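You operate a simulated robot arm through the tools that you are given. There is no shell and no other tool. Be economical: measure what you need, move in short steps, check, and stop when the job is done.

Carry out the task below with a simulated robot arm. There is one attempt and no reset: what you move stays moved.

## Task
Change the used filter on the grey head for the yellow one.
Fine: the used one goes to the steel tray; head gripped in the vice while you turn, the new filter hand tight, the vice opened after.

It is judged by the outcome, as a careful person would: the job done as asked, and still so three seconds after it is handed in. It fails if anything else is knocked over, pushed out of place, dropped, spilled or broken.

## Robot
A 6-joint arm with a two-finger parallel gripper, fixed in place. Base frame: the origin is at the foot of the arm, x ahead of it, y to its left, z up; the work surface is at about z = 880. Units: mm, degrees, N and s.
With the tool pointing down near the work surface it reaches from about 260 to 660 mm from the base axis. Its first joint turns from -66.0 to 66.0 degrees. Payload 2.9 kg.
The TCP is the grasp point between the finger pads, 30 mm short of the fingertips. In the tool frame z runs along the fingers and y along their closing line. The gripper opens to 110 mm. The fingers are 20 mm wide and 10 mm thick; the gripper's body (48 by 112 mm) begins 55 mm behind the TCP.
Orientation is that of the tool frame in the base frame, as [roll, pitch, yaw] about the fixed x, y, z axes, in that order (R = Rz(yaw) Ry(pitch) Rx(roll)). With the fingers straight down and closing along the base's y, the tool's x points along the base's -x, its y along +y and its z along -z.

## Interface
- The arm moves only by the tool apply_moves. Its argument "plan" is a list of rows, each a list of 6 numbers: the shift along the tool's x, y, z in mm, then the turn, a rotation vector about the tool's x, y, z in rad. In form: [[tx, ty, tz, rx, ry, rz], ...]. A call has 1 to 10 rows; each row shifts and turns the commanded pose from where the row before left it, along the tool's axes as they then stand. "fingers" is the finger opening in mm, from 0 to 110, set as the call begins (left out, the last holds). A row lasts 0.2 s, in which the tool goes at most 50 mm and 8.6 degrees; a call with a longer step from one row to the next is refused whole, and so is a gripper value outside its range. Where a pose cannot be reached the arm comes as near as it can. A force on the tool above 40 N (or 10 N above the force at the start of the call, whichever is more), or a blocked arm, ends the call early, and 0.2 s more pass. The fingers move at their own pace (about 108 mm/s each) and stop on an object; they squeeze with about 39 N. The grip force told is the motor's: it shows also when the fingers shut on nothing. Time passes only in rows, and 0.2 s behind the last, so rows that do not move let the fingers close. It gives the time, the measured TCP pose, the force on the tool (base axes), the opening and the grip force at its end, in the units of the frame above (readings bear some noise), with the torque about the TCP (base axes, N m) and any sound that the robot's microphone picked up.
- Cameras (640 x 400 px; columns grow to the right, rows downward): "scene" is fixed at [94.5, 445, 1392.7]; the picture's right is [-0.60, -0.80, 0.00], its down [-0.38, 0.29, -0.88] and it looks along [0.70, -0.53, -0.48] (base axes); focal length 351 px, centre (320, 200). "wrist" rides on the gripper at [72, 17, -103] in the tool frame; the picture's right is [-0.23, 0.97, 0.00], its down [-0.76, -0.18, -0.62] and it looks along [-0.61, -0.14, 0.78] (tool axes); focal length 222 px, centre (320, 200).
- grab_frame(camera): a new picture of that camera. The clock stands still meanwhile.
- locate(camera, pixels): there is no depth. For up to 12 entries [column, row, z] of the newest picture of that camera ("zoom" is the newest enlarged one), the place [x, y] in the base frame at which the ray of that pixel passes the height z, good to about 2 mm. The clock stands still meanwhile.
- zoom(camera, box): a new picture of the part [left, top, right, bottom] of that camera's present view, enlarged. The clock stands still meanwhile.
- finish_job(): hands the job in; it is judged then, once.

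Keep the steps short. Do not move on a guess: measure, check each grasp and each placing, and mend mistakes. In all there are 80 turns and 54 pictures (those below and enlarged ones count). Leave the gripper open and the arm clear of the work at the hand-in unless told otherwise, and finish with a single line.

The tools are called after "Request:" as name(argument=value, ...) on one line, values as JSON. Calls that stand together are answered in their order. apply_moves: Moves the arm, as the interface text tells. Its arguments: {"type":"object","properties":{"plan":{"type":"array","items":{"type":"array","items":{"type":"number"}}},"fingers":{"type":"number"}},"required":["plan"]} The other tools are called the same way: grab_frame (camera) takes a picture; locate (camera, pixels) gives the place at which the rays of pixels pass given heights; zoom (camera, box) takes an enlarged picture of a part of a camera's view; finish_job () hands the job in.

At the start:

```text
t: 0.0
tool_pos: [342.2, 157.4, 1241.7]
orientation: [-180.0, 0.0, 180.0]
contact_force: [0.5, -0.1, 0.0]
moment: [-0.02, 0.0, 0.0]
grip_width: 109.8
grasp_force: 0.1
```

scene: 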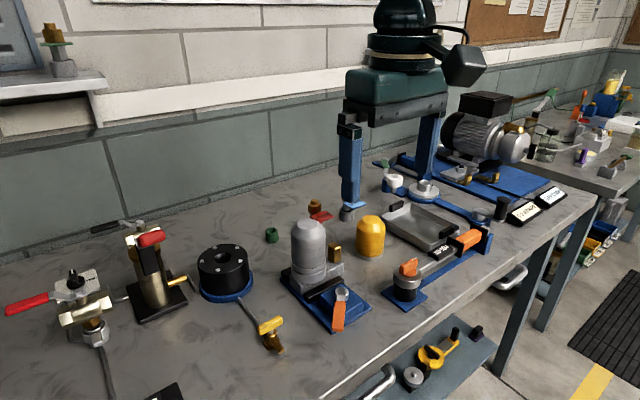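
wrist: 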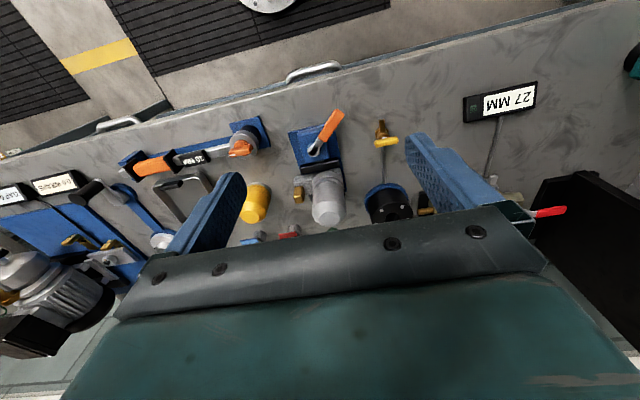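

The grey filter on its head is near scene (310,250), the yellow filter at (370,235) and the tray at (420,228). I'll zoom in on these before moving.

Request:
zoom(camera="scene", box=[250, 190, 410, 340])

Request:
zoom(camera="wrist", box=[220, 90, 420, 250])

Request:
zoom(camera="scene", box=[340, 170, 520, 310])

```text
2.67 times, centred on (330, 265) of scene
```

zoom: 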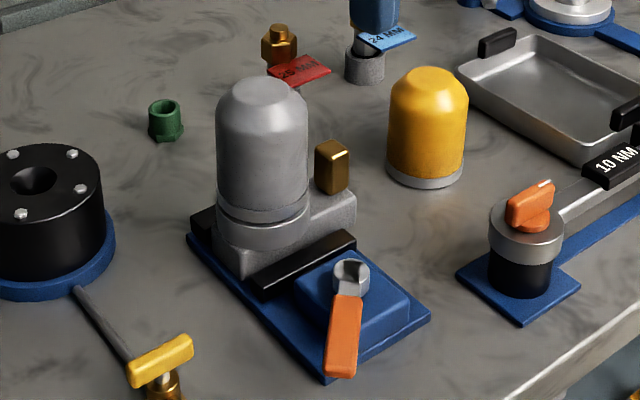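

```text
2.50 times, centred on (320, 170) of wrist
```

zoom: 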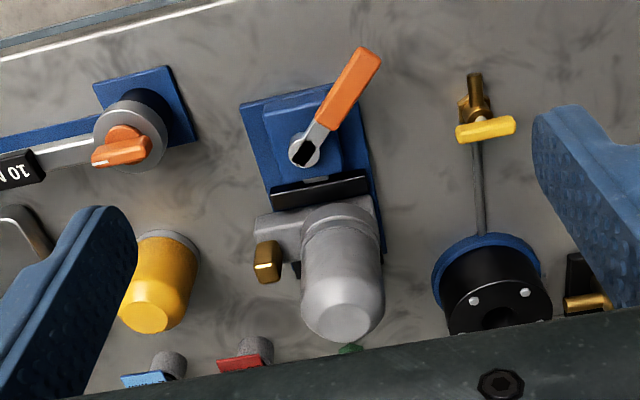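

```text
2.86 times, centred on (430, 240) of scene
```

zoom: 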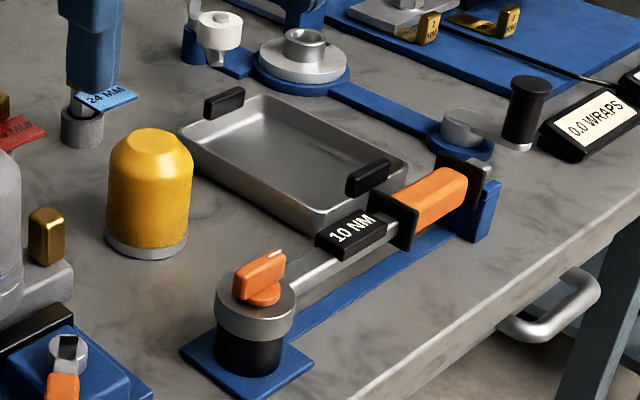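

I'll locate the key points with both cameras at several heights, so I can triangulate heights and positions.

Request:
locate(camera="scene", pixels=[[371.2, 218, 960], [371.2, 218, 980], [369.7, 256.7, 880], [298.3, 223.8, 1000], [298.3, 223.8, 1030], [331.2, 291, 920], [331.2, 291, 940], [328.2, 328, 920], [381.7, 217.3, 905], [410.8, 203.3, 905], [456, 227.8, 905], [428, 249, 880]])

Request:
locate(camera="wrist", pixels=[[251.2, 216, 960], [251.2, 216, 980], [327.2, 214, 1000], [327.2, 214, 1030], [313.2, 150.8, 920], [313.2, 150.8, 940], [339, 113, 920], [339, 113, 940]])

```text
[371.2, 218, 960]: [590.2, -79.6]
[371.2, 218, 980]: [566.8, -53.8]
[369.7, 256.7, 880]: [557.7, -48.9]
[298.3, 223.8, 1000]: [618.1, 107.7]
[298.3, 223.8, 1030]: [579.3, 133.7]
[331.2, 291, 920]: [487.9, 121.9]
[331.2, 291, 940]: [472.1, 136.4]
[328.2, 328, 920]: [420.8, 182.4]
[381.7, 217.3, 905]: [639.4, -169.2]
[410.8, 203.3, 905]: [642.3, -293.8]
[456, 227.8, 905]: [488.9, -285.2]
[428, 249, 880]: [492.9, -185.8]
```

```text
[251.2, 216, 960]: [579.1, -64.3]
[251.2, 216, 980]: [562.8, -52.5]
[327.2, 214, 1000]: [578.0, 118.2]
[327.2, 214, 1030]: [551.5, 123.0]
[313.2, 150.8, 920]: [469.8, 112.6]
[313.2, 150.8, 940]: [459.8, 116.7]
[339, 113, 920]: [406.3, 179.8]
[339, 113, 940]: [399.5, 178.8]
```

The grey filter and lever points don't agree between the cameras. I'll move the arm nearer, well above everything, and look again.

Request:
apply_moves(plan=[[-10, -35, 10, 0, 0, 0], [-10, -35, 10, 0, 0, 0], [-10, -35, 10, 0, 0, 0], [0, 0, 10, 0, 0, 0], [0, 0, 0, 0, 0, 0]])

Request:
grab_frame(camera="wrist")

Request:
zoom(camera="scene", box=[270, 200, 398, 280])

```text
t: 1.2
tool_pos: [371.6, 51.7, 1201.4]
orientation: [-180.0, 0.0, -179.9]
contact_force: [-0.4, 0.2, 0.7]
moment: [0.02, 0.0, 0.01]
grip_width: 110.1
grasp_force: 0.2
```

```text
48 pictures are left
```

wrist: 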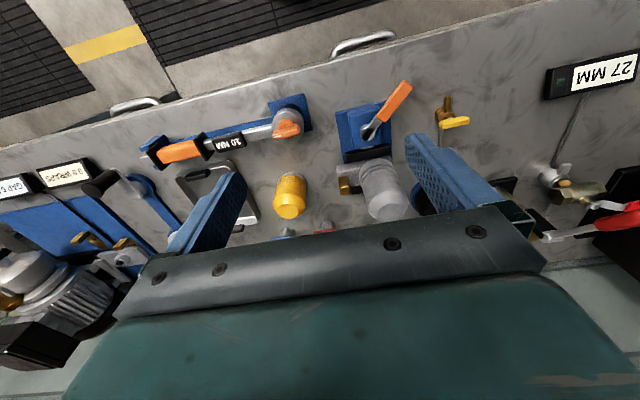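

```text
5.00 times, centred on (334, 240) of scene
```

zoom: 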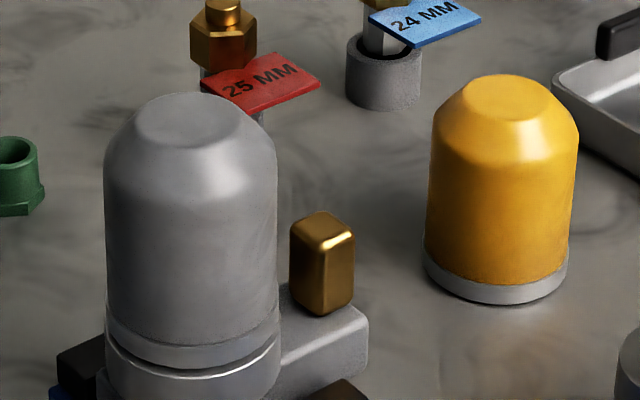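

Request:
locate(camera="zoom", pixels=[[183, 120, 1000], [183, 120, 1020], [183, 120, 1040], [510, 97, 970], [510, 97, 990], [497, 272, 880], [425, 262, 880], [568, 262, 880], [105, 200, 980], [277, 200, 980], [325, 235, 950], [325, 305, 920]])

Request:
zoom(camera="wrist", box=[256, 70, 448, 230])

```text
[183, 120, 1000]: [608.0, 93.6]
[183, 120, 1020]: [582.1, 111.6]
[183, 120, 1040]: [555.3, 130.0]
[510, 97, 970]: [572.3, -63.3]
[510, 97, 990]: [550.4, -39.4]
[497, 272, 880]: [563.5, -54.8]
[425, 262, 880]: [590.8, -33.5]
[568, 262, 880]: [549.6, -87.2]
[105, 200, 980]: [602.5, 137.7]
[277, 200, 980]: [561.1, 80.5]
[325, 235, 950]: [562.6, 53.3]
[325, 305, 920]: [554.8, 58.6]
```

```text
2.50 times, centred on (352, 150) of wrist
```

zoom: 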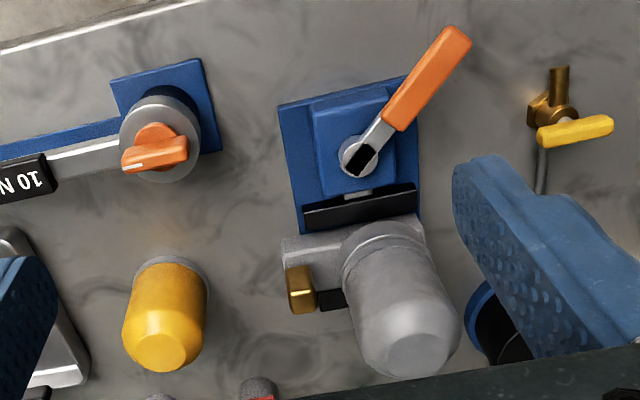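

Request:
locate(camera="zoom", pixels=[[416, 353, 1000], [416, 353, 1020], [416, 353, 1040], [164, 350, 970], [164, 350, 990], [360, 155, 920], [360, 155, 940], [360, 155, 950], [456, 42, 920], [456, 42, 940], [456, 42, 950], [389, 122, 940]])

Request:
zoom(camera="scene", box=[270, 250, 398, 330])

```text
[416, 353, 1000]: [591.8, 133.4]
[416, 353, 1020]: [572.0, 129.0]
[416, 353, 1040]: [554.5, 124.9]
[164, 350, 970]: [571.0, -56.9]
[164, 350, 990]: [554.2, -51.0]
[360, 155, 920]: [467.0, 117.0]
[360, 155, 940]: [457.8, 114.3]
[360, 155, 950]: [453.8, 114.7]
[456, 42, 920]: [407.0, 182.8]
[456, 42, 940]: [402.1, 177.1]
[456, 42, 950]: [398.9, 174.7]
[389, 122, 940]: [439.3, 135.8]
```

```text
5.00 times, centred on (334, 290) of scene
```

zoom: 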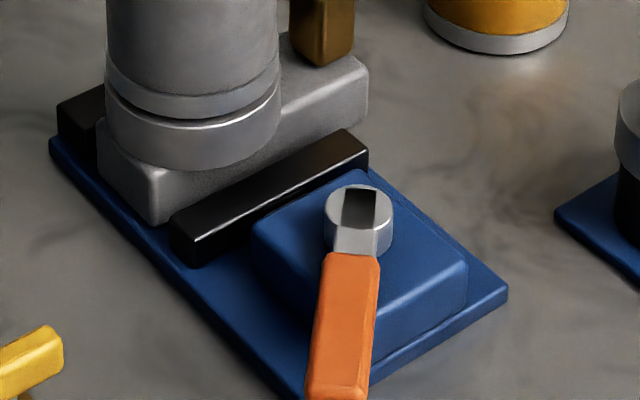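

Request:
locate(camera="zoom", pixels=[[358, 195, 920], [358, 195, 940], [358, 195, 950], [340, 375, 920], [340, 375, 940], [340, 375, 950], [355, 258, 940], [175, 215, 915], [345, 135, 915], [150, 190, 915], [55, 140, 885], [505, 290, 885]])

```text
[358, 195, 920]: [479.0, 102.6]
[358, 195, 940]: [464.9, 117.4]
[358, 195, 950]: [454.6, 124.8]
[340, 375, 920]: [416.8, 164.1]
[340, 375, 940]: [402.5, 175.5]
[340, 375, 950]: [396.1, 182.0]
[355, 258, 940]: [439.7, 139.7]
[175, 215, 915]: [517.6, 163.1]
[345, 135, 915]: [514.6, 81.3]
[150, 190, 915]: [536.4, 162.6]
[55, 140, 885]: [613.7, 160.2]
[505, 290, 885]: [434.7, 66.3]
```

The lever's pivot is at about (460,116,938) and its tip at (402,176,940), pointing at about 134°. The front jaw stands off the head, so the vice looks open. I'll move over the lever and turn the fingers across it.

Request:
apply_moves(plan=[[-8.2, 22.6, 36, 0, 0, 0], [-8.2, 22.6, 36, 0, 0, 0], [-8.2, 22.6, 36, 0, 0, 0], [-8.2, 22.6, 36, 0, 0, 0], [-8.2, 22.6, 36, 0, 0, 0], [0, 0, 0, 0, 0, 0.149], [0, 0, 0, 0, 0, 0.149], [0, 0, 0, 0, 0, 0.149], [0, 0, 0, 0, 0, 0.149], [0, 0, 0, 0, 0, 0.149]], fingers=60)

Request:
zoom(camera="scene", box=[240, 190, 432, 350])

Request:
grab_frame(camera="wrist")

```text
t: 3.4
tool_pos: [412.6, 165.9, 1021.2]
orientation: [-180.0, 0.0, 137.1]
contact_force: [-0.1, -0.2, -0.4]
moment: [0.0, 0.0, 0.02]
grip_width: 60.0
grasp_force: 0.0
```

```text
2.50 times, centred on (336, 270) of scene
```

zoom: 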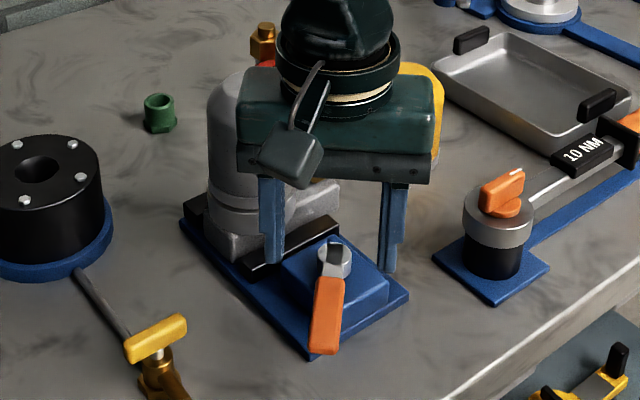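

```text
43 pictures are left
```

wrist: 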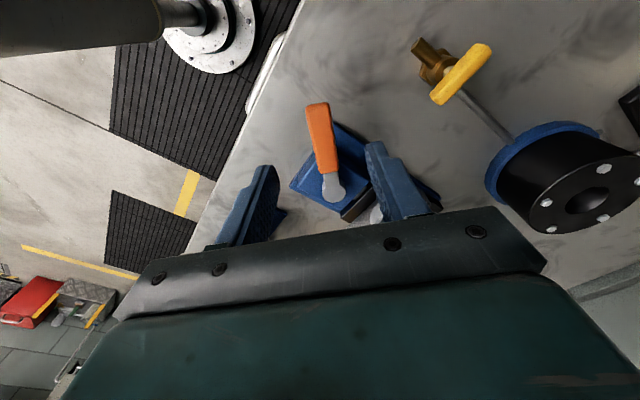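

Request:
locate(camera="wrist", pixels=[[317, 104, 940], [333, 188, 940], [327, 150, 940], [317, 104, 950], [333, 188, 950]])

Request:
zoom(camera="wrist", box=[256, 80, 416, 240])

```text
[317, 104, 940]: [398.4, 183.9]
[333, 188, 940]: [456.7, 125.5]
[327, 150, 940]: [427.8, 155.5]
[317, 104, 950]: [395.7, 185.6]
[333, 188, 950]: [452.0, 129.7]
```

```text
2.50 times, centred on (336, 160) of wrist
```

zoom: 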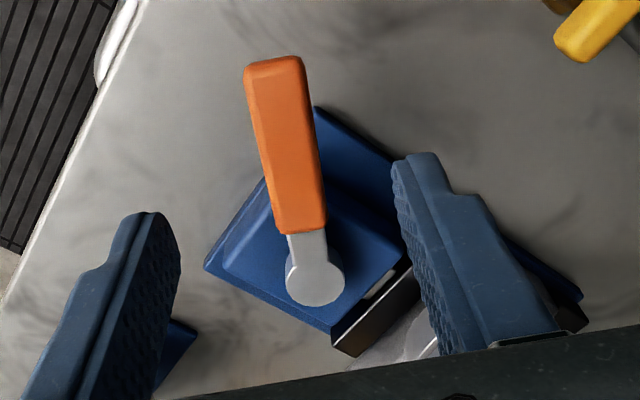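

Request:
locate(camera="zoom", pixels=[[315, 270, 938], [274, 65, 940], [301, 230, 940], [287, 145, 940], [258, 150, 940], [319, 145, 940]])

```text
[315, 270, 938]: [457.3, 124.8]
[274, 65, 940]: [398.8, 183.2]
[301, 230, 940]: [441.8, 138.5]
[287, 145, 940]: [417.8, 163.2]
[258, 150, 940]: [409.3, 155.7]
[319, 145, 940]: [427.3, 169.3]
```

The handle is centred between the fingers and about 22 mm wide. I'll go down to z≈953 and close.

Request:
apply_moves(plan=[[0, 1.3, 34, 0, 0, 0], [0, 0, 34, 0, 0, 0], [0, 0, 0, 0, 0, 0]])

Request:
apply_moves(plan=[[0, 0, 0, 0, 0, 0], [0, 0, 0, 0, 0, 0]], fingers=10)

Request:
zoom(camera="wrist", box=[256, 80, 448, 240])

Request:
zoom(camera="scene", box=[270, 230, 398, 330])

```text
t: 4.2
tool_pos: [413.2, 165.1, 951.8]
orientation: [179.9, 0.0, 137.3]
contact_force: [0.0, 0.2, -0.2]
moment: [-0.01, -0.05, -0.01]
grip_width: 60.2
grasp_force: 0.1
```

```text
t: 4.8
tool_pos: [413.3, 165.9, 952.4]
orientation: [-179.8, 0.1, 137.1]
contact_force: [-5.8, -4.3, 1.1]
moment: [-0.08, -0.2, -0.55]
grip_width: 20.5
grasp_force: 44.9
```

```text
2.50 times, centred on (352, 160) of wrist
```

zoom: 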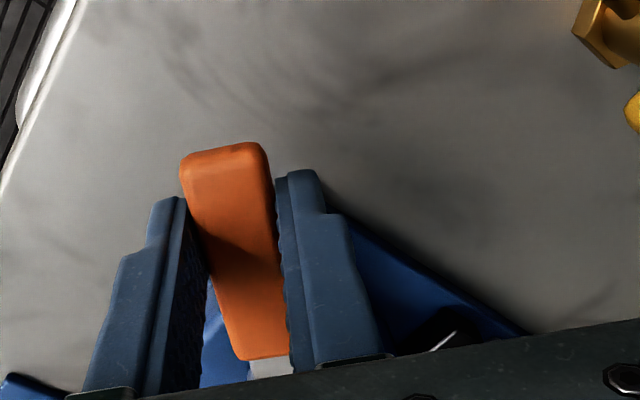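

```text
4.00 times, centred on (334, 280) of scene
```

zoom: 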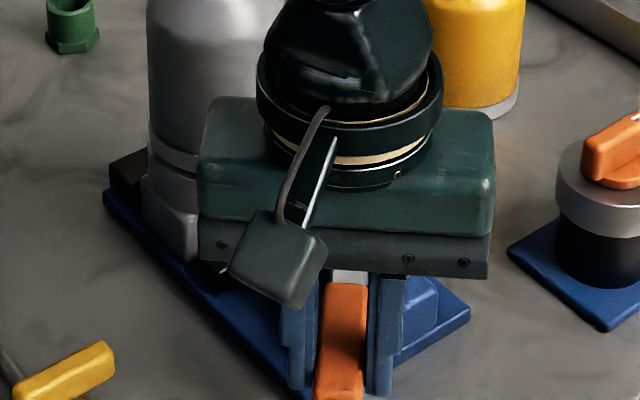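

The handle is gripped at a 20.5 mm opening. I'll try a small clockwise arc of about 14° around the pivot and read the forces.

Request:
apply_moves(plan=[[-0.23, 5.0, 0, 0, 0, 0.08], [-0.23, 5.0, 0, 0, 0, 0.08], [-0.23, 5.0, 0, 0, 0, 0.08], [0, 0, 0, 0, 0, 0]])

Request:
zoom(camera="scene", box=[270, 230, 398, 330])

```text
t: 5.4
tool_pos: [416.0, 166.7, 951.1]
orientation: [-178.8, 0.0, 129.0]
contact_force: [-8.2, -12.4, 8.3]
moment: [0.02, -0.18, 1.24]
grip_width: 22.2
grasp_force: 45.4
stopped in row 2: the force on the tool passed its limit at 45 N (the readings are from after the stop); the commanded pose is now the measured one
```

```text
4.00 times, centred on (334, 280) of scene
```

zoom: 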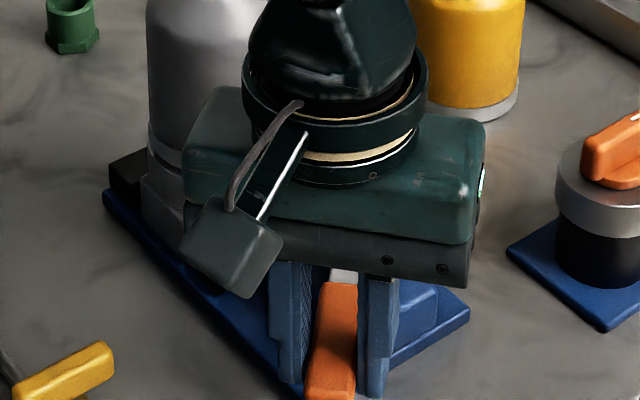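

Clockwise hits a stop, with 45 N. I'll ease back and turn counter-clockwise.

Request:
apply_moves(plan=[[0, -2.5, 0, 0, 0, -0.14], [-0.3, -6.3, 0, 0, 0, -0.1], [-0.3, -6.3, 0, 0, 0, -0.1], [-0.3, -6.3, 0, 0, 0, -0.1], [0, 0, 0, 0, 0, 0]])

Request:
zoom(camera="scene", box=[270, 230, 398, 330])

```text
t: 6.6
tool_pos: [403.3, 150.5, 951.8]
orientation: [-178.8, -0.7, 154.2]
contact_force: [-20.8, -5.7, -0.8]
moment: [0.05, -0.21, -1.05]
grip_width: 21.1
grasp_force: 45.2
```

```text
4.00 times, centred on (334, 280) of scene
```

zoom: 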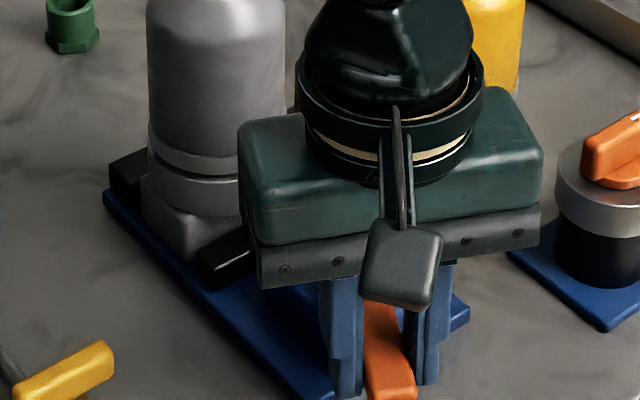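

The lever follows freely counter-clockwise. I'll carry on along the arc, easing outward a little.

Request:
apply_moves(plan=[[0.5, -7.0, 0, 0, 0, -0.11], [0, -7.0, 0, 0, 0, -0.11], [-0.2, -7.0, 0, 0, 0, -0.11], [-0.3, -7.0, 0, 0, 0, -0.11], [0, 0, 0, 0, 0, 0]])

Request:
zoom(camera="scene", box=[270, 230, 398, 330])

```text
t: 7.8
tool_pos: [394.0, 120.2, 950.6]
orientation: [-179.2, -1.4, 179.3]
contact_force: [-24.1, -13.4, 2.6]
moment: [0.24, 0.22, -1.13]
grip_width: 21.7
grasp_force: 45.0
```

```text
4.00 times, centred on (334, 280) of scene
```

zoom: 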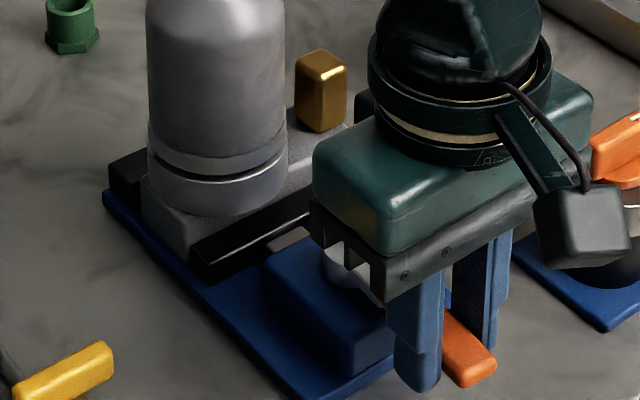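

The jaw moved to the head and the screw rod now shows. I'll keep turning until it stops firmly.

Request:
apply_moves(plan=[[1.0, -6.5, 0, 0, 0, -0.1], [0.5, -6.5, 0, 0, 0, -0.1], [0, -6.5, 0, 0, 0, -0.1], [0, 0, 0, 0, 0, 0]])

Request:
zoom(camera="scene", box=[270, 230, 398, 330])

```text
t: 8.8
tool_pos: [395.5, 102.1, 950.4]
orientation: [-179.7, -1.2, -163.5]
contact_force: [-12.6, -19.3, -8.3]
moment: [0.16, 0.3, -1.17]
grip_width: 22.3
grasp_force: 44.7
```

```text
4.00 times, centred on (334, 280) of scene
```

zoom: 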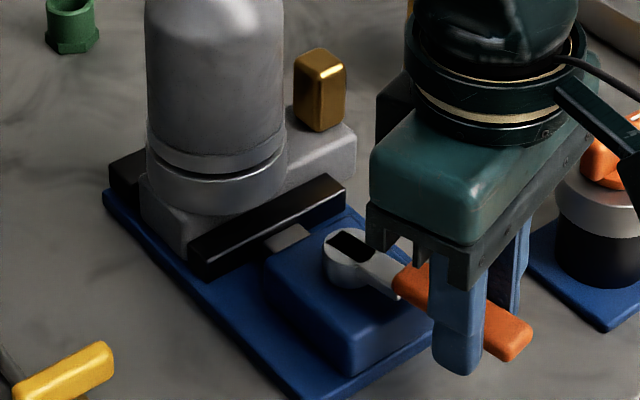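

Request:
apply_moves(plan=[[0.3, -6.3, 0, 0, 0, -0.1], [0.3, -6.3, 0, 0, 0, -0.1], [0, -6.3, 0, 0, 0, -0.1], [0, 0, 0, 0, 0, 0]])

Request:
zoom(camera="scene", box=[270, 230, 398, 330])

```text
t: 9.8
tool_pos: [401.3, 84.4, 952.6]
orientation: [-179.8, -1.3, -146.5]
contact_force: [-16.1, -25.0, -3.3]
moment: [0.23, -0.05, -1.12]
grip_width: 22.7
grasp_force: 45.0
```

```text
4.00 times, centred on (334, 280) of scene
```

zoom: 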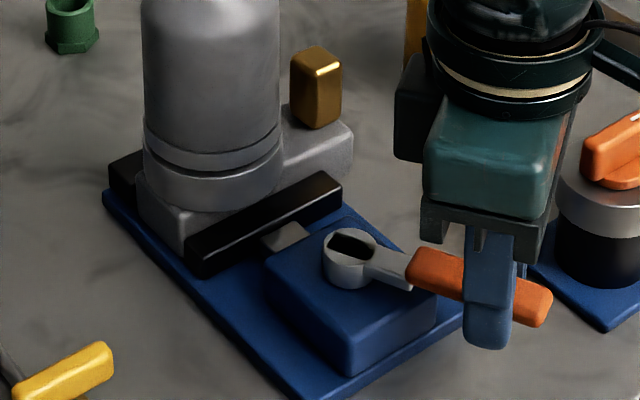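

The jaw is now pushing the head back toward the fixed jaw. I'll continue.

Request:
apply_moves(plan=[[0.5, -6.3, 0, 0, 0, -0.1], [0.3, -6.3, 0, 0, 0, -0.1], [0, -6.3, 0, 0, 0, -0.1], [0, 0, 0, 0, 0, 0]])

Request:
zoom(camera="scene", box=[270, 230, 398, 330])

```text
t: 10.8
tool_pos: [413.0, 67.6, 951.4]
orientation: [179.8, -1.5, -129.5]
contact_force: [-15.4, -31.5, -2.8]
moment: [-0.34, 0.01, -1.06]
grip_width: 23.4
grasp_force: 44.5
```

```text
4.00 times, centred on (334, 280) of scene
```

zoom: 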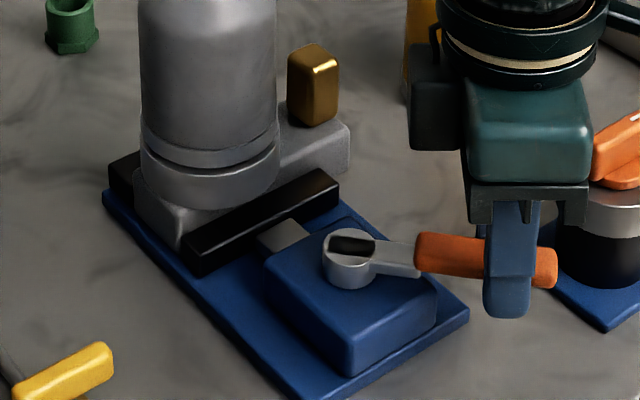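

Request:
apply_moves(plan=[[2.5, -6.8, 0, 0, 0, -0.07], [0, -6.8, 0, 0, 0, -0.1], [-0.3, -6.8, 0, 0, 0, -0.1], [0, 0, 0, 0, 0, 0]])

Request:
zoom(camera="scene", box=[270, 230, 398, 330])

```text
t: 11.5
tool_pos: [417.2, 66.3, 951.6]
orientation: [178.2, -1.0, -116.8]
contact_force: [-12.5, 9.2, 9.5]
moment: [0.04, -0.25, -1.28]
grip_width: 27.5
grasp_force: 45.3
stopped in row 3: the force on the tool passed its limit at 50 N (the readings are from after the stop); the commanded pose is now the measured one
```

```text
4.00 times, centred on (334, 280) of scene
```

zoom: 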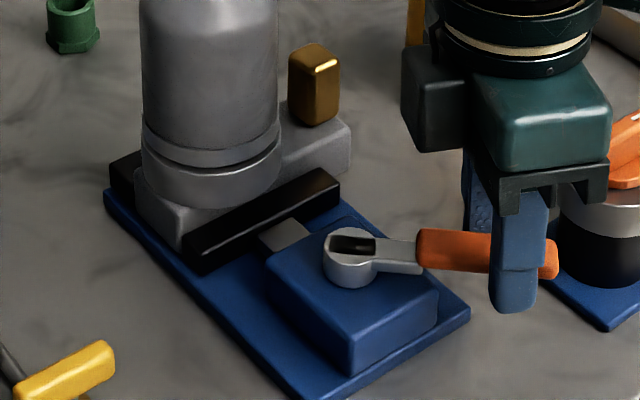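

The lever stopped hard after about 90°, with the head against the rear jaw, so the vice is closed. I'll release the lever, rise and check.

Request:
apply_moves(plan=[[0, 0, 0, 0, 0, 0.1], [0, 0, -2, 0, 0, 0], [0, 0, -30, 0, 0, 0], [0, 0, -40, 0, 0, 0], [0, 0, -40, 0, 0, 0], [0, 0, -40, 0, 0, 0]], fingers=70)

Request:
zoom(camera="scene", box=[260, 190, 388, 320])

```text
t: 12.9
tool_pos: [425.8, 66.1, 1103.2]
orientation: [178.5, -1.1, -122.5]
contact_force: [-0.2, 0.2, -0.2]
moment: [-0.02, -0.02, -0.04]
grip_width: 70.0
grasp_force: 0.1
```

```text
3.08 times, centred on (324, 255) of scene
```

zoom: 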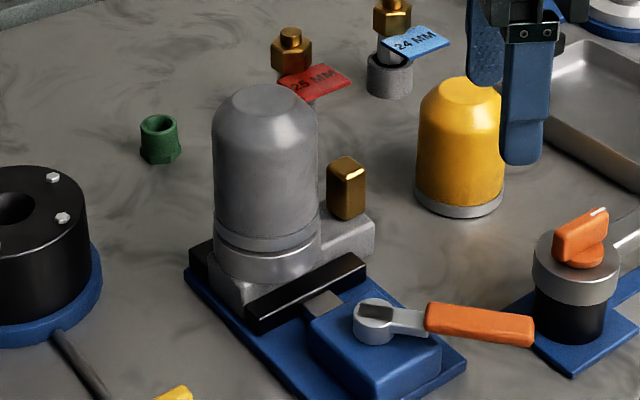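

The lever stays put and the head sits against the rear jaw. Now I'll re-measure the grey filter.

Request:
locate(camera="zoom", pixels=[[265, 100, 1030], [265, 100, 1037], [265, 100, 1042], [214, 170, 990], [318, 170, 990], [215, 215, 950], [320, 222, 950], [265, 250, 940]])

Request:
grab_frame(camera="wrist")

```text
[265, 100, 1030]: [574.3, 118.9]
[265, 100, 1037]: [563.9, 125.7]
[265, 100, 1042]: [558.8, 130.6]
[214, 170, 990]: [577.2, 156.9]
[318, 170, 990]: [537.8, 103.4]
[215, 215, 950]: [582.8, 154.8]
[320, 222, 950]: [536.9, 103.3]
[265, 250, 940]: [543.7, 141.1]
```

```text
31 pictures are left
```

wrist: 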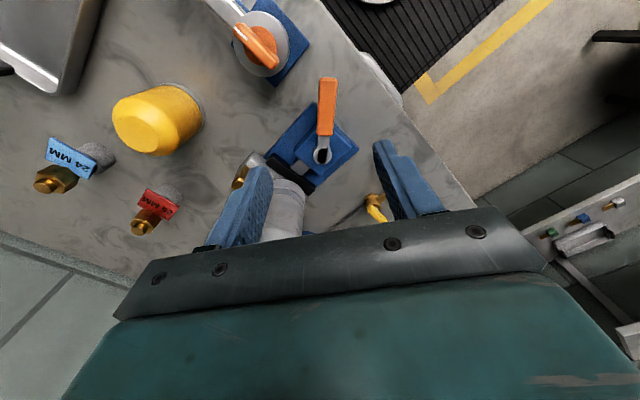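

The head moved back about 7 mm, putting the grey filter axis near (563,126). I'll level the tool, turn it to yaw 180 and move over the filter with the fingertips at about 1073.

Request:
apply_moves(plan=[[0, 0, 0, 0.026, -0.019, 0], [0, 0, 0, 0, 0, 0.1434], [0, 0, 0, 0, 0, 0.1434], [0, 0, 0, 0, 0, 0.1434], [0, 0, 0, 0, 0, 0.1434], [0, 0, 0, 0, 0, 0.1434], [0, 0, 0, 0, 0, 0.1434], [0, 0, 0, 0, 0, 0.1434], [0, 0, 0, 0, 0, 0]], fingers=92)

Request:
apply_moves(plan=[[-25, 15, -2, 0, 0, 0], [-25, 15, -2, 0, 0, 0], [-25, 15, 0, 0, 0, 0], [-25, 15, 0, 0, 0, 0], [0, 0, 0, 0, 0, 0]])

Request:
grab_frame(camera="wrist")

```text
t: 14.9
tool_pos: [423.7, 66.0, 1102.1]
orientation: [-179.9, 0.0, 179.8]
contact_force: [-0.2, 0.5, 0.3]
moment: [-0.01, 0.01, 0.04]
grip_width: 92.0
grasp_force: 0.1
```

```text
t: 16.1
tool_pos: [524.2, 126.7, 1104.5]
orientation: [-179.9, -0.2, 179.9]
contact_force: [0.1, -1.2, -0.9]
moment: [0.0, -0.02, 0.0]
grip_width: 92.0
grasp_force: 0.1
```

```text
30 pictures are left
```

wrist: 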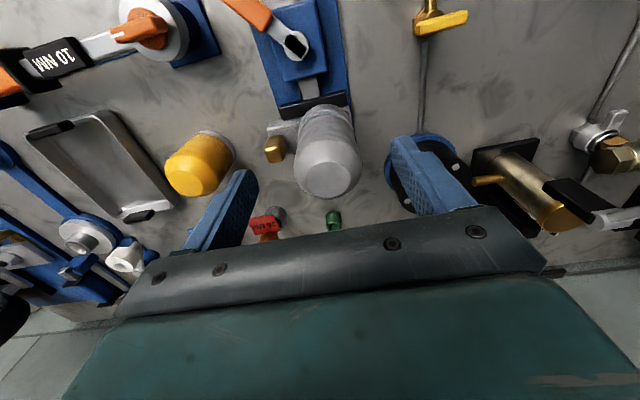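

Request:
zoom(camera="wrist", box=[192, 90, 448, 250])

Request:
locate(camera="wrist", pixels=[[328, 179, 1037], [293, 172, 1015], [362, 172, 1015], [204, 179, 983], [275, 152, 955]])

```text
2.50 times, centred on (320, 170) of wrist
```

zoom: 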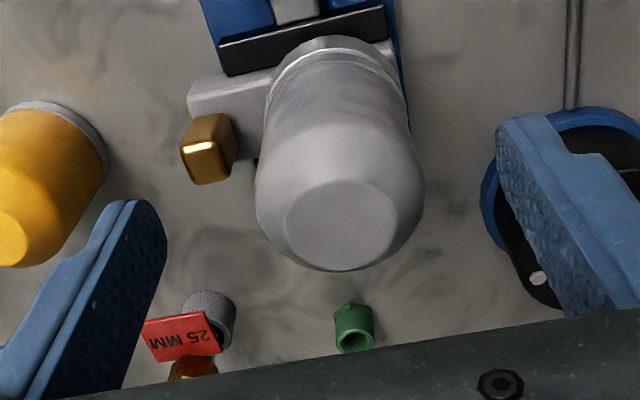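

```text
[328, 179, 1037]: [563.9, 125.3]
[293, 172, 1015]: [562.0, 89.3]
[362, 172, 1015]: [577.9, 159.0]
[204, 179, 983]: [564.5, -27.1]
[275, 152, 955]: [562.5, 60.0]
```

Both cameras put the axis at (564.5,125.5) with the top at 1037. I'll move over it, turn clockwise to yaw ~110 for a long unscrewing stroke, then go down.

Request:
apply_moves(plan=[[-40.3, -1.2, 0, 0, 0, 0], [0, 0, 0, 0, 0, 0.136], [0, 0, 0, 0, 0, 0.136], [0, 0, 0, 0, 0, 0.136], [0, 0, 0, 0, 0, 0.136], [0, 0, 0, 0, 0, 0.136], [0, 0, 0, 0, 0, 0.136], [0, 0, 0, 0, 0, 0.136], [0, 0, 0, 0, 0, 0.136], [0, 0, 0, 0, 0, 0.136]])

Request:
grab_frame(camera="scene")

```text
t: 18.3
tool_pos: [564.8, 124.5, 1107.2]
orientation: [-179.9, 0.1, 109.7]
contact_force: [0.2, -0.6, -0.6]
moment: [-0.02, -0.02, 0.04]
grip_width: 92.2
grasp_force: 0.0
```

```text
28 pictures are left
```

scene: 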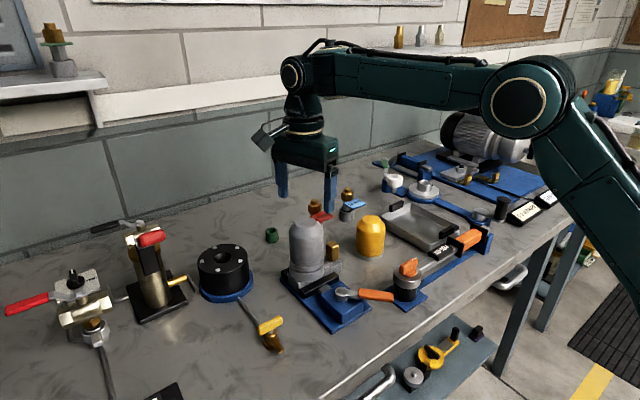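

It sits directly over the filter. I'll go down to TCP 997, then close.

Request:
apply_moves(plan=[[0, 0, 30, 0, 0, 0], [0, 0, 30, 0, 0, 0], [0, 0, 25, 0, 0, 0], [0, 0, 25, 0, 0, 0], [0, 0, 0, 0, 0, 0]])

Request:
apply_moves(plan=[[0, 0, 0, 0, 0, 0], [0, 0, 0, 0, 0, 0]], fingers=50)

Request:
zoom(camera="scene", box=[240, 150, 400, 300])

```text
t: 19.5
tool_pos: [564.3, 124.6, 995.4]
orientation: [-180.0, 0.1, 109.8]
contact_force: [-1.1, -0.1, 0.2]
moment: [-0.02, 0.01, -0.01]
grip_width: 92.0
grasp_force: 0.0
```

```text
t: 20.1
tool_pos: [564.2, 124.4, 996.3]
orientation: [-179.9, 0.1, 109.8]
contact_force: [4.5, 1.0, 0.0]
moment: [0.17, -0.43, 0.01]
grip_width: 67.4
grasp_force: 38.6
```

```text
2.67 times, centred on (320, 225) of scene
```

zoom: 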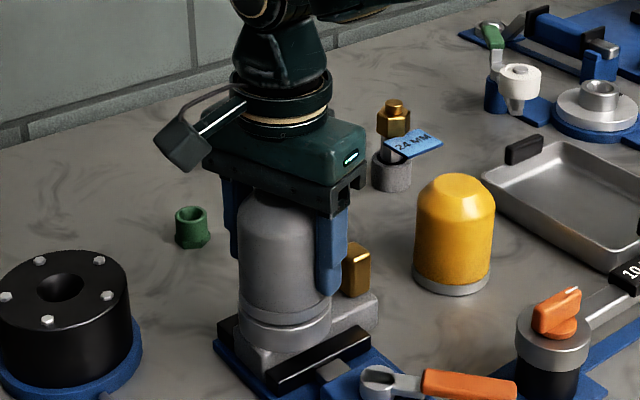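

Gripped at 67.4 mm with small forces. I'll turn counter-clockwise about 26° and watch the torque.

Request:
apply_moves(plan=[[0, 0.8, 0, 0, 0, 0], [0, 0, 0, 0, 0, -0.1], [0, 0, 0, 0, 0, -0.12], [0, 0, 0, 0, 0, -0.12], [0, 0, 0, 0, 0, -0.12], [0, 0, 0, 0, 0, 0]])

Request:
zoom(camera="scene", box=[240, 150, 400, 300])

```text
t: 21.5
tool_pos: [565.5, 124.8, 996.6]
orientation: [-180.0, 0.0, 136.3]
contact_force: [5.3, 0.6, -13.6]
moment: [0.46, -1.43, 0.04]
grip_width: 67.4
grasp_force: 39.3
```

```text
2.67 times, centred on (320, 225) of scene
```

zoom: 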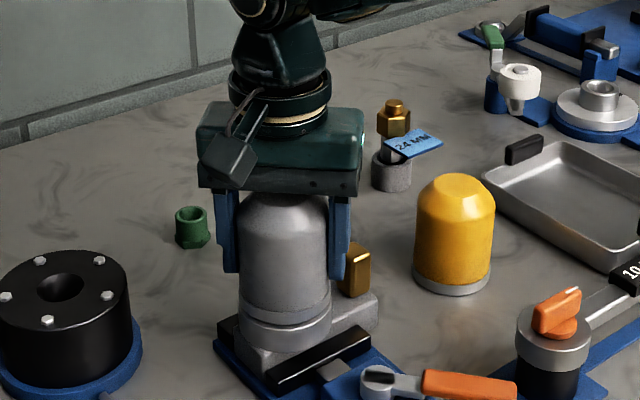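

It turned with little torque, and Fz reads -13.6. I'll turn further and watch Fz and torque to tell slip from unscrewing.

Request:
apply_moves(plan=[[0, 0, 0, 0, 0, -0.14], [0, 0, 0, 0, 0, -0.14], [0, 0, 0, 0, 0, -0.14], [0, 0, 0, 0, 0, -0.14], [0, 0, 0, 0, 0, -0.14]])

Request:
apply_moves(plan=[[0, 0, 0, 0, 0, -0.14], [0, 0, 0, 0, 0, -0.14], [0, 0, 0, 0, 0, -0.14]])

```text
t: 22.7
tool_pos: [565.9, 125.3, 996.9]
orientation: [-179.9, -0.2, 176.5]
contact_force: [2.2, -0.9, -10.9]
moment: [0.76, -1.05, -0.01]
grip_width: 67.4
grasp_force: 39.0
```

```text
t: 23.5
tool_pos: [565.4, 124.4, 996.9]
orientation: [-180.0, 0.0, -159.4]
contact_force: [4.2, 5.6, 1.2]
moment: [0.31, 0.73, -0.02]
grip_width: 67.7
grasp_force: 39.1
```

Fz climbs as it turns, so the filter is rising and unscrewing. I'll continue.

Request:
apply_moves(plan=[[0, 0, 0, 0, 0, -0.14], [0, 0, 0, 0, 0, -0.14], [0, 0, 0, 0, 0, -0.14], [0, 0, 0, 0, 0, -0.14], [0, 0, 0, 0, 0, -0.14], [0, 0, 0, 0, 0, -0.14], [0, 0, 0, 0, 0, -0.14], [0, 0, 0, 0, 0, -0.14], [0, 0, 0, 0, 0, -0.14]])

```text
t: 25.5
tool_pos: [564.1, 125.4, 997.4]
orientation: [180.0, 0.0, -87.2]
contact_force: [-5.8, 13.8, 15.3]
moment: [0.33, 0.54, 0.02]
grip_width: 67.4
grasp_force: 39.4
```

About 163° done and Fz +15, so I'll add a little lift and see how far the wrist will turn.

Request:
apply_moves(plan=[[0, 0, -0.4, 0, 0, -0.14], [0, 0, -0.4, 0, 0, -0.14], [0, 0, -0.2, 0, 0, -0.14], [0, 0, -0.2, 0, 0, -0.14], [0, 0, -0.2, 0, 0, -0.14], [0, 0, -0.2, 0, 0, -0.14]])

```text
t: 26.9
tool_pos: [563.1, 125.6, 998.1]
orientation: [179.8, 0.1, -39.1]
contact_force: [-20.5, 15.3, 8.1]
moment: [0.51, -1.28, -0.01]
grip_width: 67.5
grasp_force: 39.1
```

The wrist still turns freely. The side force shows about 2 mm of grip offset along tool x. I'll relieve it and continue unscrewing.

Request:
apply_moves(plan=[[-1.5, 0, -0.3, 0, 0, -0.14], [0, 0, -0.2, 0, 0, -0.14], [0, 0, -0.2, 0, 0, -0.14], [0, 0, -0.2, 0, 0, -0.14], [0, 0, -0.2, 0, 0, -0.14], [0, 0, -0.2, 0, 0, -0.14], [0, 0, -0.2, 0, 0, -0.14]])

Request:
zoom(camera="scene", box=[240, 150, 400, 300])

```text
t: 28.4
tool_pos: [564.5, 123.8, 998.6]
orientation: [-179.4, 1.3, 6.4]
contact_force: [0.3, -8.5, 1.4]
moment: [-1.67, -0.02, 0.01]
grip_width: 67.7
grasp_force: 38.8
out of reach, approached as far as the arm can: row 6, 7
stopped in row 7: the force on the tool passed its limit at 63 N (the readings are from after the stop); the commanded pose is now the measured one
```

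```text
2.67 times, centred on (320, 225) of scene
```

zoom: 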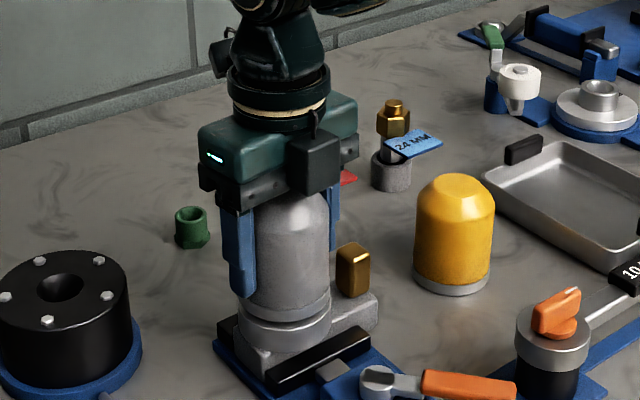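

The wrist limit is at about yaw 366, after roughly 256° of unscrewing, and a gap shows under the filter. I'll release, re-level and centre, then turn back clockwise for a second stroke.

Request:
apply_moves(plan=[[0, 0, 0, 0, 0, 0], [-0.8, -2.1, 0, -0.0105, 0.0227, 0], [0, 0, 0, 0, 0, 0.142], [0, 0, 0, 0, 0, 0.142], [0, 0, 0, 0, 0, 0.142], [0, 0, 0, 0, 0, 0.142], [0, 0, 0, 0, 0, 0.142], [0, 0, 0, 0, 0, 0.142], [0, 0, 0, 0, 0, 0.142], [0, 0, 0, 0, 0, 0.142]], fingers=92)

Request:
apply_moves(plan=[[0, 0, 0, 0, 0, 0.142], [0, 0, 0, 0, 0, 0.142], [0, 0, 0, 0, 0, 0.142], [0, 0, 0, 0, 0, 0.142], [0, 0, 0, 0, 0, 0.142], [0, 0, 0, 0, 0, 0.142], [0, 0, 0, 0, 0, 0.142], [0, 0, 0, 0, 0, 0.142], [0, 0, 0, 0, 0, 0.142], [0, 0, 0, 0, 0, 0.142]])

Request:
apply_moves(plan=[[0, 0, 0, 0, 0, 0.142], [0, 0, 0, 0, 0, 0.142], [0, 0, 0, 0, 0, 0.142], [0, 0, 0, 0, 0, 0.142], [0, 0, 0, 0, 0, 0.142], [0, 0, 0, 0, 0, 0.142], [0, 0, 0, 0, 0, 0.142], [0, 0, 0, 0, 0, 0.142], [0, 0, 0, 0, 0, 0.142], [0, 0, 0, 0, 0, 0.142]])

Request:
apply_moves(plan=[[0, 0, 0, 0, 0, 0.142], [0, 0, 0, 0, 0, 0.142], [0, 0, 0, 0, 0, 0.142], [0, 0, 0, 0, 0, 0.142], [0, 0, 0, 0, 0, 0.142], [0, 0, 0, 0, 0, 0.142], [0, 0, 0, 0, 0, 0.142], [0, 0, 0, 0, 0, 0.142], [0, 0, 0, 0, 0, 0.142], [0, 0, 0, 0, 0, 0.142]])

```text
t: 30.6
tool_pos: [562.8, 129.0, 999.9]
orientation: [-179.8, 0.0, -58.5]
contact_force: [-0.6, 0.0, 0.7]
moment: [0.03, -0.03, 0.02]
grip_width: 92.0
grasp_force: 0.0
```

```text
t: 32.8
tool_pos: [563.7, 129.0, 998.7]
orientation: [179.9, 0.3, -140.0]
contact_force: [-0.4, -0.1, 0.0]
moment: [-0.04, 0.04, 0.0]
grip_width: 91.8
grasp_force: 0.1
```

```text
t: 35.0
tool_pos: [563.1, 127.4, 999.5]
orientation: [179.8, 0.0, 138.6]
contact_force: [0.2, -0.1, -0.2]
moment: [0.01, -0.02, 0.0]
grip_width: 92.0
grasp_force: 0.0
```

```text
t: 37.2
tool_pos: [562.7, 127.6, 999.9]
orientation: [180.0, -0.3, 57.2]
contact_force: [0.3, -0.1, -0.5]
moment: [-0.01, 0.02, 0.0]
grip_width: 92.0
grasp_force: 0.1
```

No contact on the way back. I'll nudge the centre to (564,125.7), finish the reset and re-grip.

Request:
apply_moves(plan=[[-1.1, 1.9, 0, 0, 0, 0.142], [0, 0, 0, 0, 0, 0.142], [0, 0, 0, 0, 0, 0.142], [0, 0, 0, 0, 0, 0.142], [0, 0, 0, 0, 0, 0]])

Request:
apply_moves(plan=[[0, 0, 0, 0, 0, 0], [0, 0, 0, 0, 0, 0]], fingers=50)

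Request:
apply_moves(plan=[[0, 0, 0, 0, 0, -0.14], [0, 0, 0, 0, 0, -0.14], [0, 0, -0.2, 0, 0, -0.14], [0, 0, -0.2, 0, 0, -0.14], [0, 0, -0.2, 0, 0, -0.14], [0, 0, -0.2, 0, 0, -0.14]])

```text
t: 38.4
tool_pos: [563.9, 126.2, 999.7]
orientation: [-179.9, -0.2, 24.8]
contact_force: [0.1, -0.6, 0.3]
moment: [-0.01, -0.03, -0.02]
grip_width: 92.0
grasp_force: 0.0
```

```text
t: 39.0
tool_pos: [564.7, 125.5, 998.8]
orientation: [-180.0, -0.2, 24.5]
contact_force: [7.2, -8.5, -1.3]
moment: [-0.23, -0.12, -0.01]
grip_width: 65.3
grasp_force: 38.5
```

```text
t: 40.4
tool_pos: [564.6, 126.2, 999.1]
orientation: [180.0, -0.1, 73.2]
contact_force: [-0.4, -1.3, 0.8]
moment: [0.02, 0.0, 0.01]
grip_width: 64.7
grasp_force: 38.9
```

The grip is narrower now (64.7) and the forces are near zero, so the filter may already be free. Taking a look.

Request:
zoom(camera="scene", box=[270, 190, 366, 290])

```text
4.00 times, centred on (318, 240) of scene
```

zoom: 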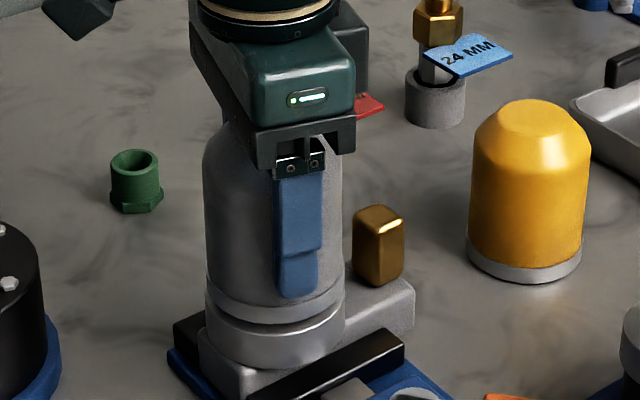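

It is upright. I'll try a gentle 2 mm lift to feel whether it is still threaded.

Request:
apply_moves(plan=[[0, 0, -0.7, 0, 0, 0], [0, 0, -0.7, 0, 0, 0], [0, 0, -0.6, 0, 0, 0], [0, 0, 0, 0, 0, 0]])

```text
t: 41.4
tool_pos: [563.7, 125.6, 1001.3]
orientation: [180.0, -0.3, 72.9]
contact_force: [-0.2, 0.2, -3.7]
moment: [0.0, -0.03, -0.02]
grip_width: 64.4
grasp_force: 38.9
```

Only -3.7 N, about the filter's weight. I'll lift 6 mm more, slowly.

Request:
apply_moves(plan=[[0, 0, -1, 0, 0, 0], [0, 0, -1, 0, 0, 0], [0, 0, -2, 0, 0, 0], [0, 0, -2, 0, 0, 0], [0, 0, 0, 0, 0, 0]])

Request:
zoom(camera="scene", box=[270, 190, 366, 290])

```text
t: 42.6
tool_pos: [563.9, 127.4, 1008.3]
orientation: [179.9, -0.1, 72.8]
contact_force: [0.0, 0.0, -3.1]
moment: [-0.01, -0.03, 0.0]
grip_width: 64.2
grasp_force: 38.9
```

```text
4.00 times, centred on (318, 240) of scene
```

zoom: 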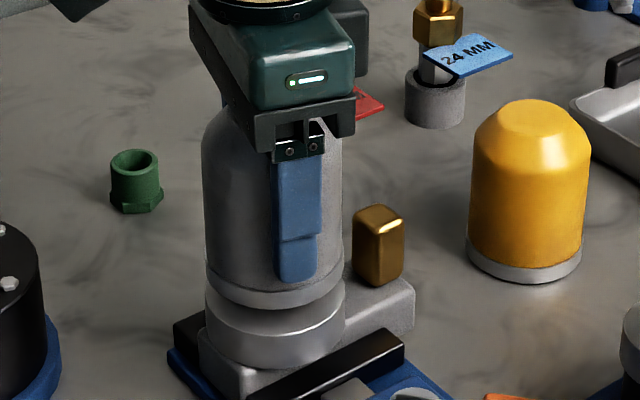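

The filter is off. I'll raise it clear, and measure the tray.

Request:
apply_moves(plan=[[0, 0, -20, 0, 0, 0], [0, 0, -30, 0, 0, 0], [0, 0, -40, 0, 0, 0], [0, 0, -30, 0, 0, 0], [0, 0, 0, 0, 0, 0]])

Request:
zoom(camera="scene", box=[350, 180, 494, 270])

Request:
zoom(camera="scene", box=[250, 150, 394, 310])

```text
t: 43.8
tool_pos: [564.1, 124.2, 1128.2]
orientation: [180.0, -0.2, 72.9]
contact_force: [0.2, -0.3, -4.1]
moment: [0.0, 0.0, 0.04]
grip_width: 64.5
grasp_force: 39.2
```

```text
4.44 times, centred on (422, 225) of scene
```

zoom: 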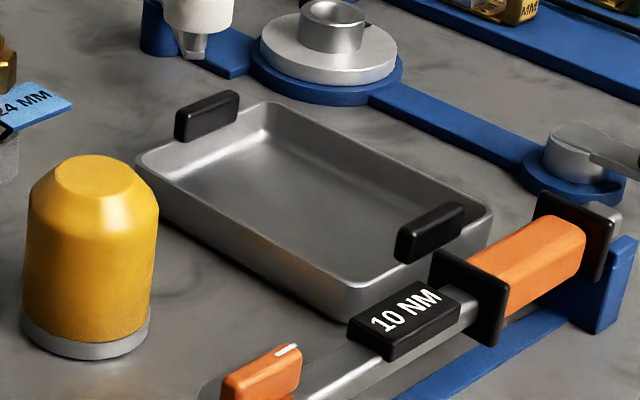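

```text
2.50 times, centred on (322, 230) of scene
```

zoom: 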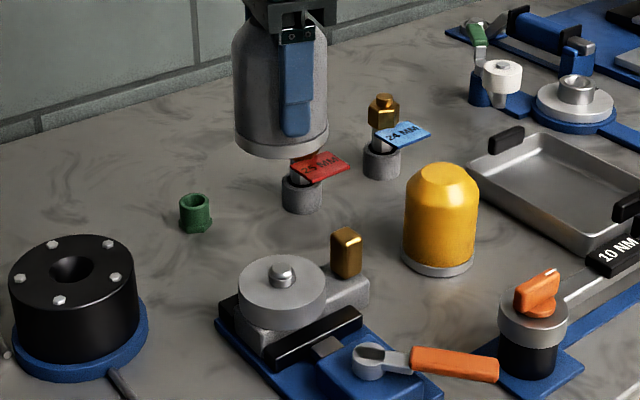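

The head's threaded stud is bare and clean. I'll locate the tray corners.

Request:
locate(camera="scene", pixels=[[381, 217.1, 905], [408.9, 203.2, 905], [460.7, 227.7, 905], [427.6, 244.1, 905], [427.6, 251.6, 880], [412, 219, 884], [418, 224, 884]])

Request:
locate(camera="zoom", pixels=[[282, 285, 934], [282, 270, 945], [442, 176, 983], [439, 262, 880], [240, 285, 934], [325, 285, 934], [346, 238, 955], [441, 170, 980]])

```text
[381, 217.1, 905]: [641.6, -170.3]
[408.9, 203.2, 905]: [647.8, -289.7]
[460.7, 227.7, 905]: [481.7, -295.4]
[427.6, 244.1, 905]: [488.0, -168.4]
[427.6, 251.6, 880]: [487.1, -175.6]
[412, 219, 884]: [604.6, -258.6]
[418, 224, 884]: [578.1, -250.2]
```

```text
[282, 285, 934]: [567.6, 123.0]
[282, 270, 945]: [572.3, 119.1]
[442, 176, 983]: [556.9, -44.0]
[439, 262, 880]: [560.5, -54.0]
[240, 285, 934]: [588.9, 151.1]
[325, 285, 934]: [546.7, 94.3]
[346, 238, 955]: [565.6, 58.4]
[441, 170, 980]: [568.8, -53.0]
```

The tray spans x 484–645 and y −292…−169, with its centre at (565,−231). I'll carry the used filter across at a safe height.

Request:
apply_moves(plan=[[-42.6, 13, 0, 0, 0, 0], [-42.6, 13, 0, 0, 0, 0], [-42.6, 13, 0, 0, 0, 0], [-42.6, 13, 0, 0, 0, 0], [-42.6, 13, 0, 0, 0, 0], [-42.6, 13, 0, 0, 0, 0], [-42.6, 13, 0, 0, 0, 0], [-42.6, 13, 0, 0, 0, 0], [0, 0, 0, 0, 0, 0], [0, 0, 0, 0, 0, 0]])

Request:
zoom(camera="scene", box=[350, 120, 510, 270])

```text
t: 46.0
tool_pos: [564.1, -230.9, 1126.9]
orientation: [179.9, -0.2, 72.9]
contact_force: [0.3, -0.6, -3.8]
moment: [-0.01, -0.01, 0.01]
grip_width: 64.6
grasp_force: 38.9
```

```text
2.67 times, centred on (430, 195) of scene
```

zoom: 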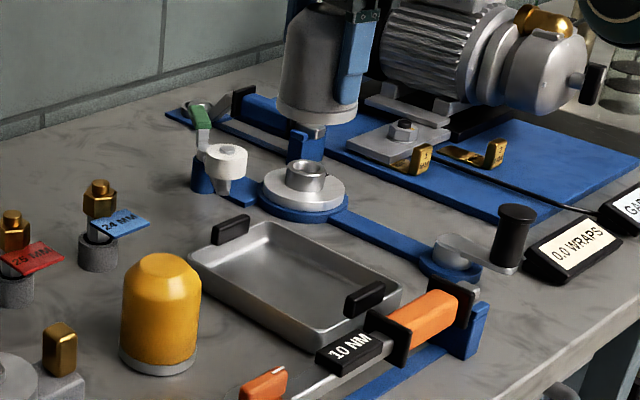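

It's over the tray. I'll descend to TCP 957, then come down slowly until it touches.

Request:
apply_moves(plan=[[0, 0, 42, 0, 0, 0], [0, 0, 42, 0, 0, 0], [0, 0, 42, 0, 0, 0], [0, 0, 30, 0, 0, 0], [0, 0, 10, 0, 0, 0], [0, 0, 0, 0, 0, 0]])

Request:
zoom(camera="scene", box=[350, 150, 510, 270])

```text
t: 47.4
tool_pos: [575.6, -235.7, 964.3]
orientation: [179.9, -0.3, 72.9]
contact_force: [-0.9, 0.4, -3.4]
moment: [0.0, -0.02, -0.01]
grip_width: 64.5
grasp_force: 39.0
out of reach, approached as far as the arm can: row 4
```

```text
3.33 times, centred on (430, 210) of scene
```

zoom: 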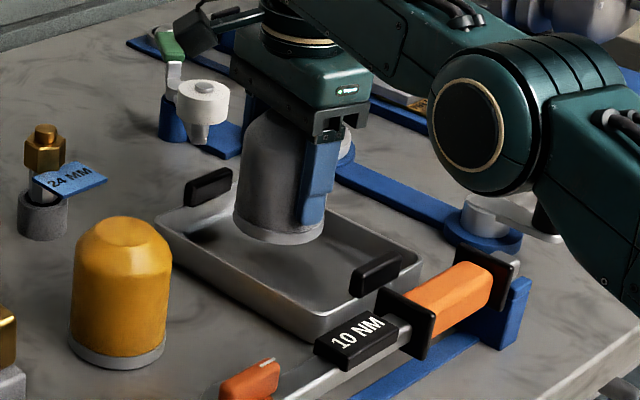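

The arm drifted to (576,−236) near its reach limit. I'll bring it in to about (553,−230), then lower.

Request:
apply_moves(plan=[[-0.4, -11.5, 0, 0, 0, 0], [-0.4, -11.5, 0, 0, 0, 0], [0, 0, 6, 0, 0, 0], [0, 0, 4, 0, 0, 0], [0, 0, 0, 0, 0, 0]])

```text
t: 48.6
tool_pos: [575.9, -236.2, 956.7]
orientation: [-179.9, -0.2, 72.9]
contact_force: [0.2, 0.3, -3.4]
moment: [0.0, 0.02, -0.01]
grip_width: 64.4
grasp_force: 39.0
out of reach, approached as far as the arm can: row 1, 2
```

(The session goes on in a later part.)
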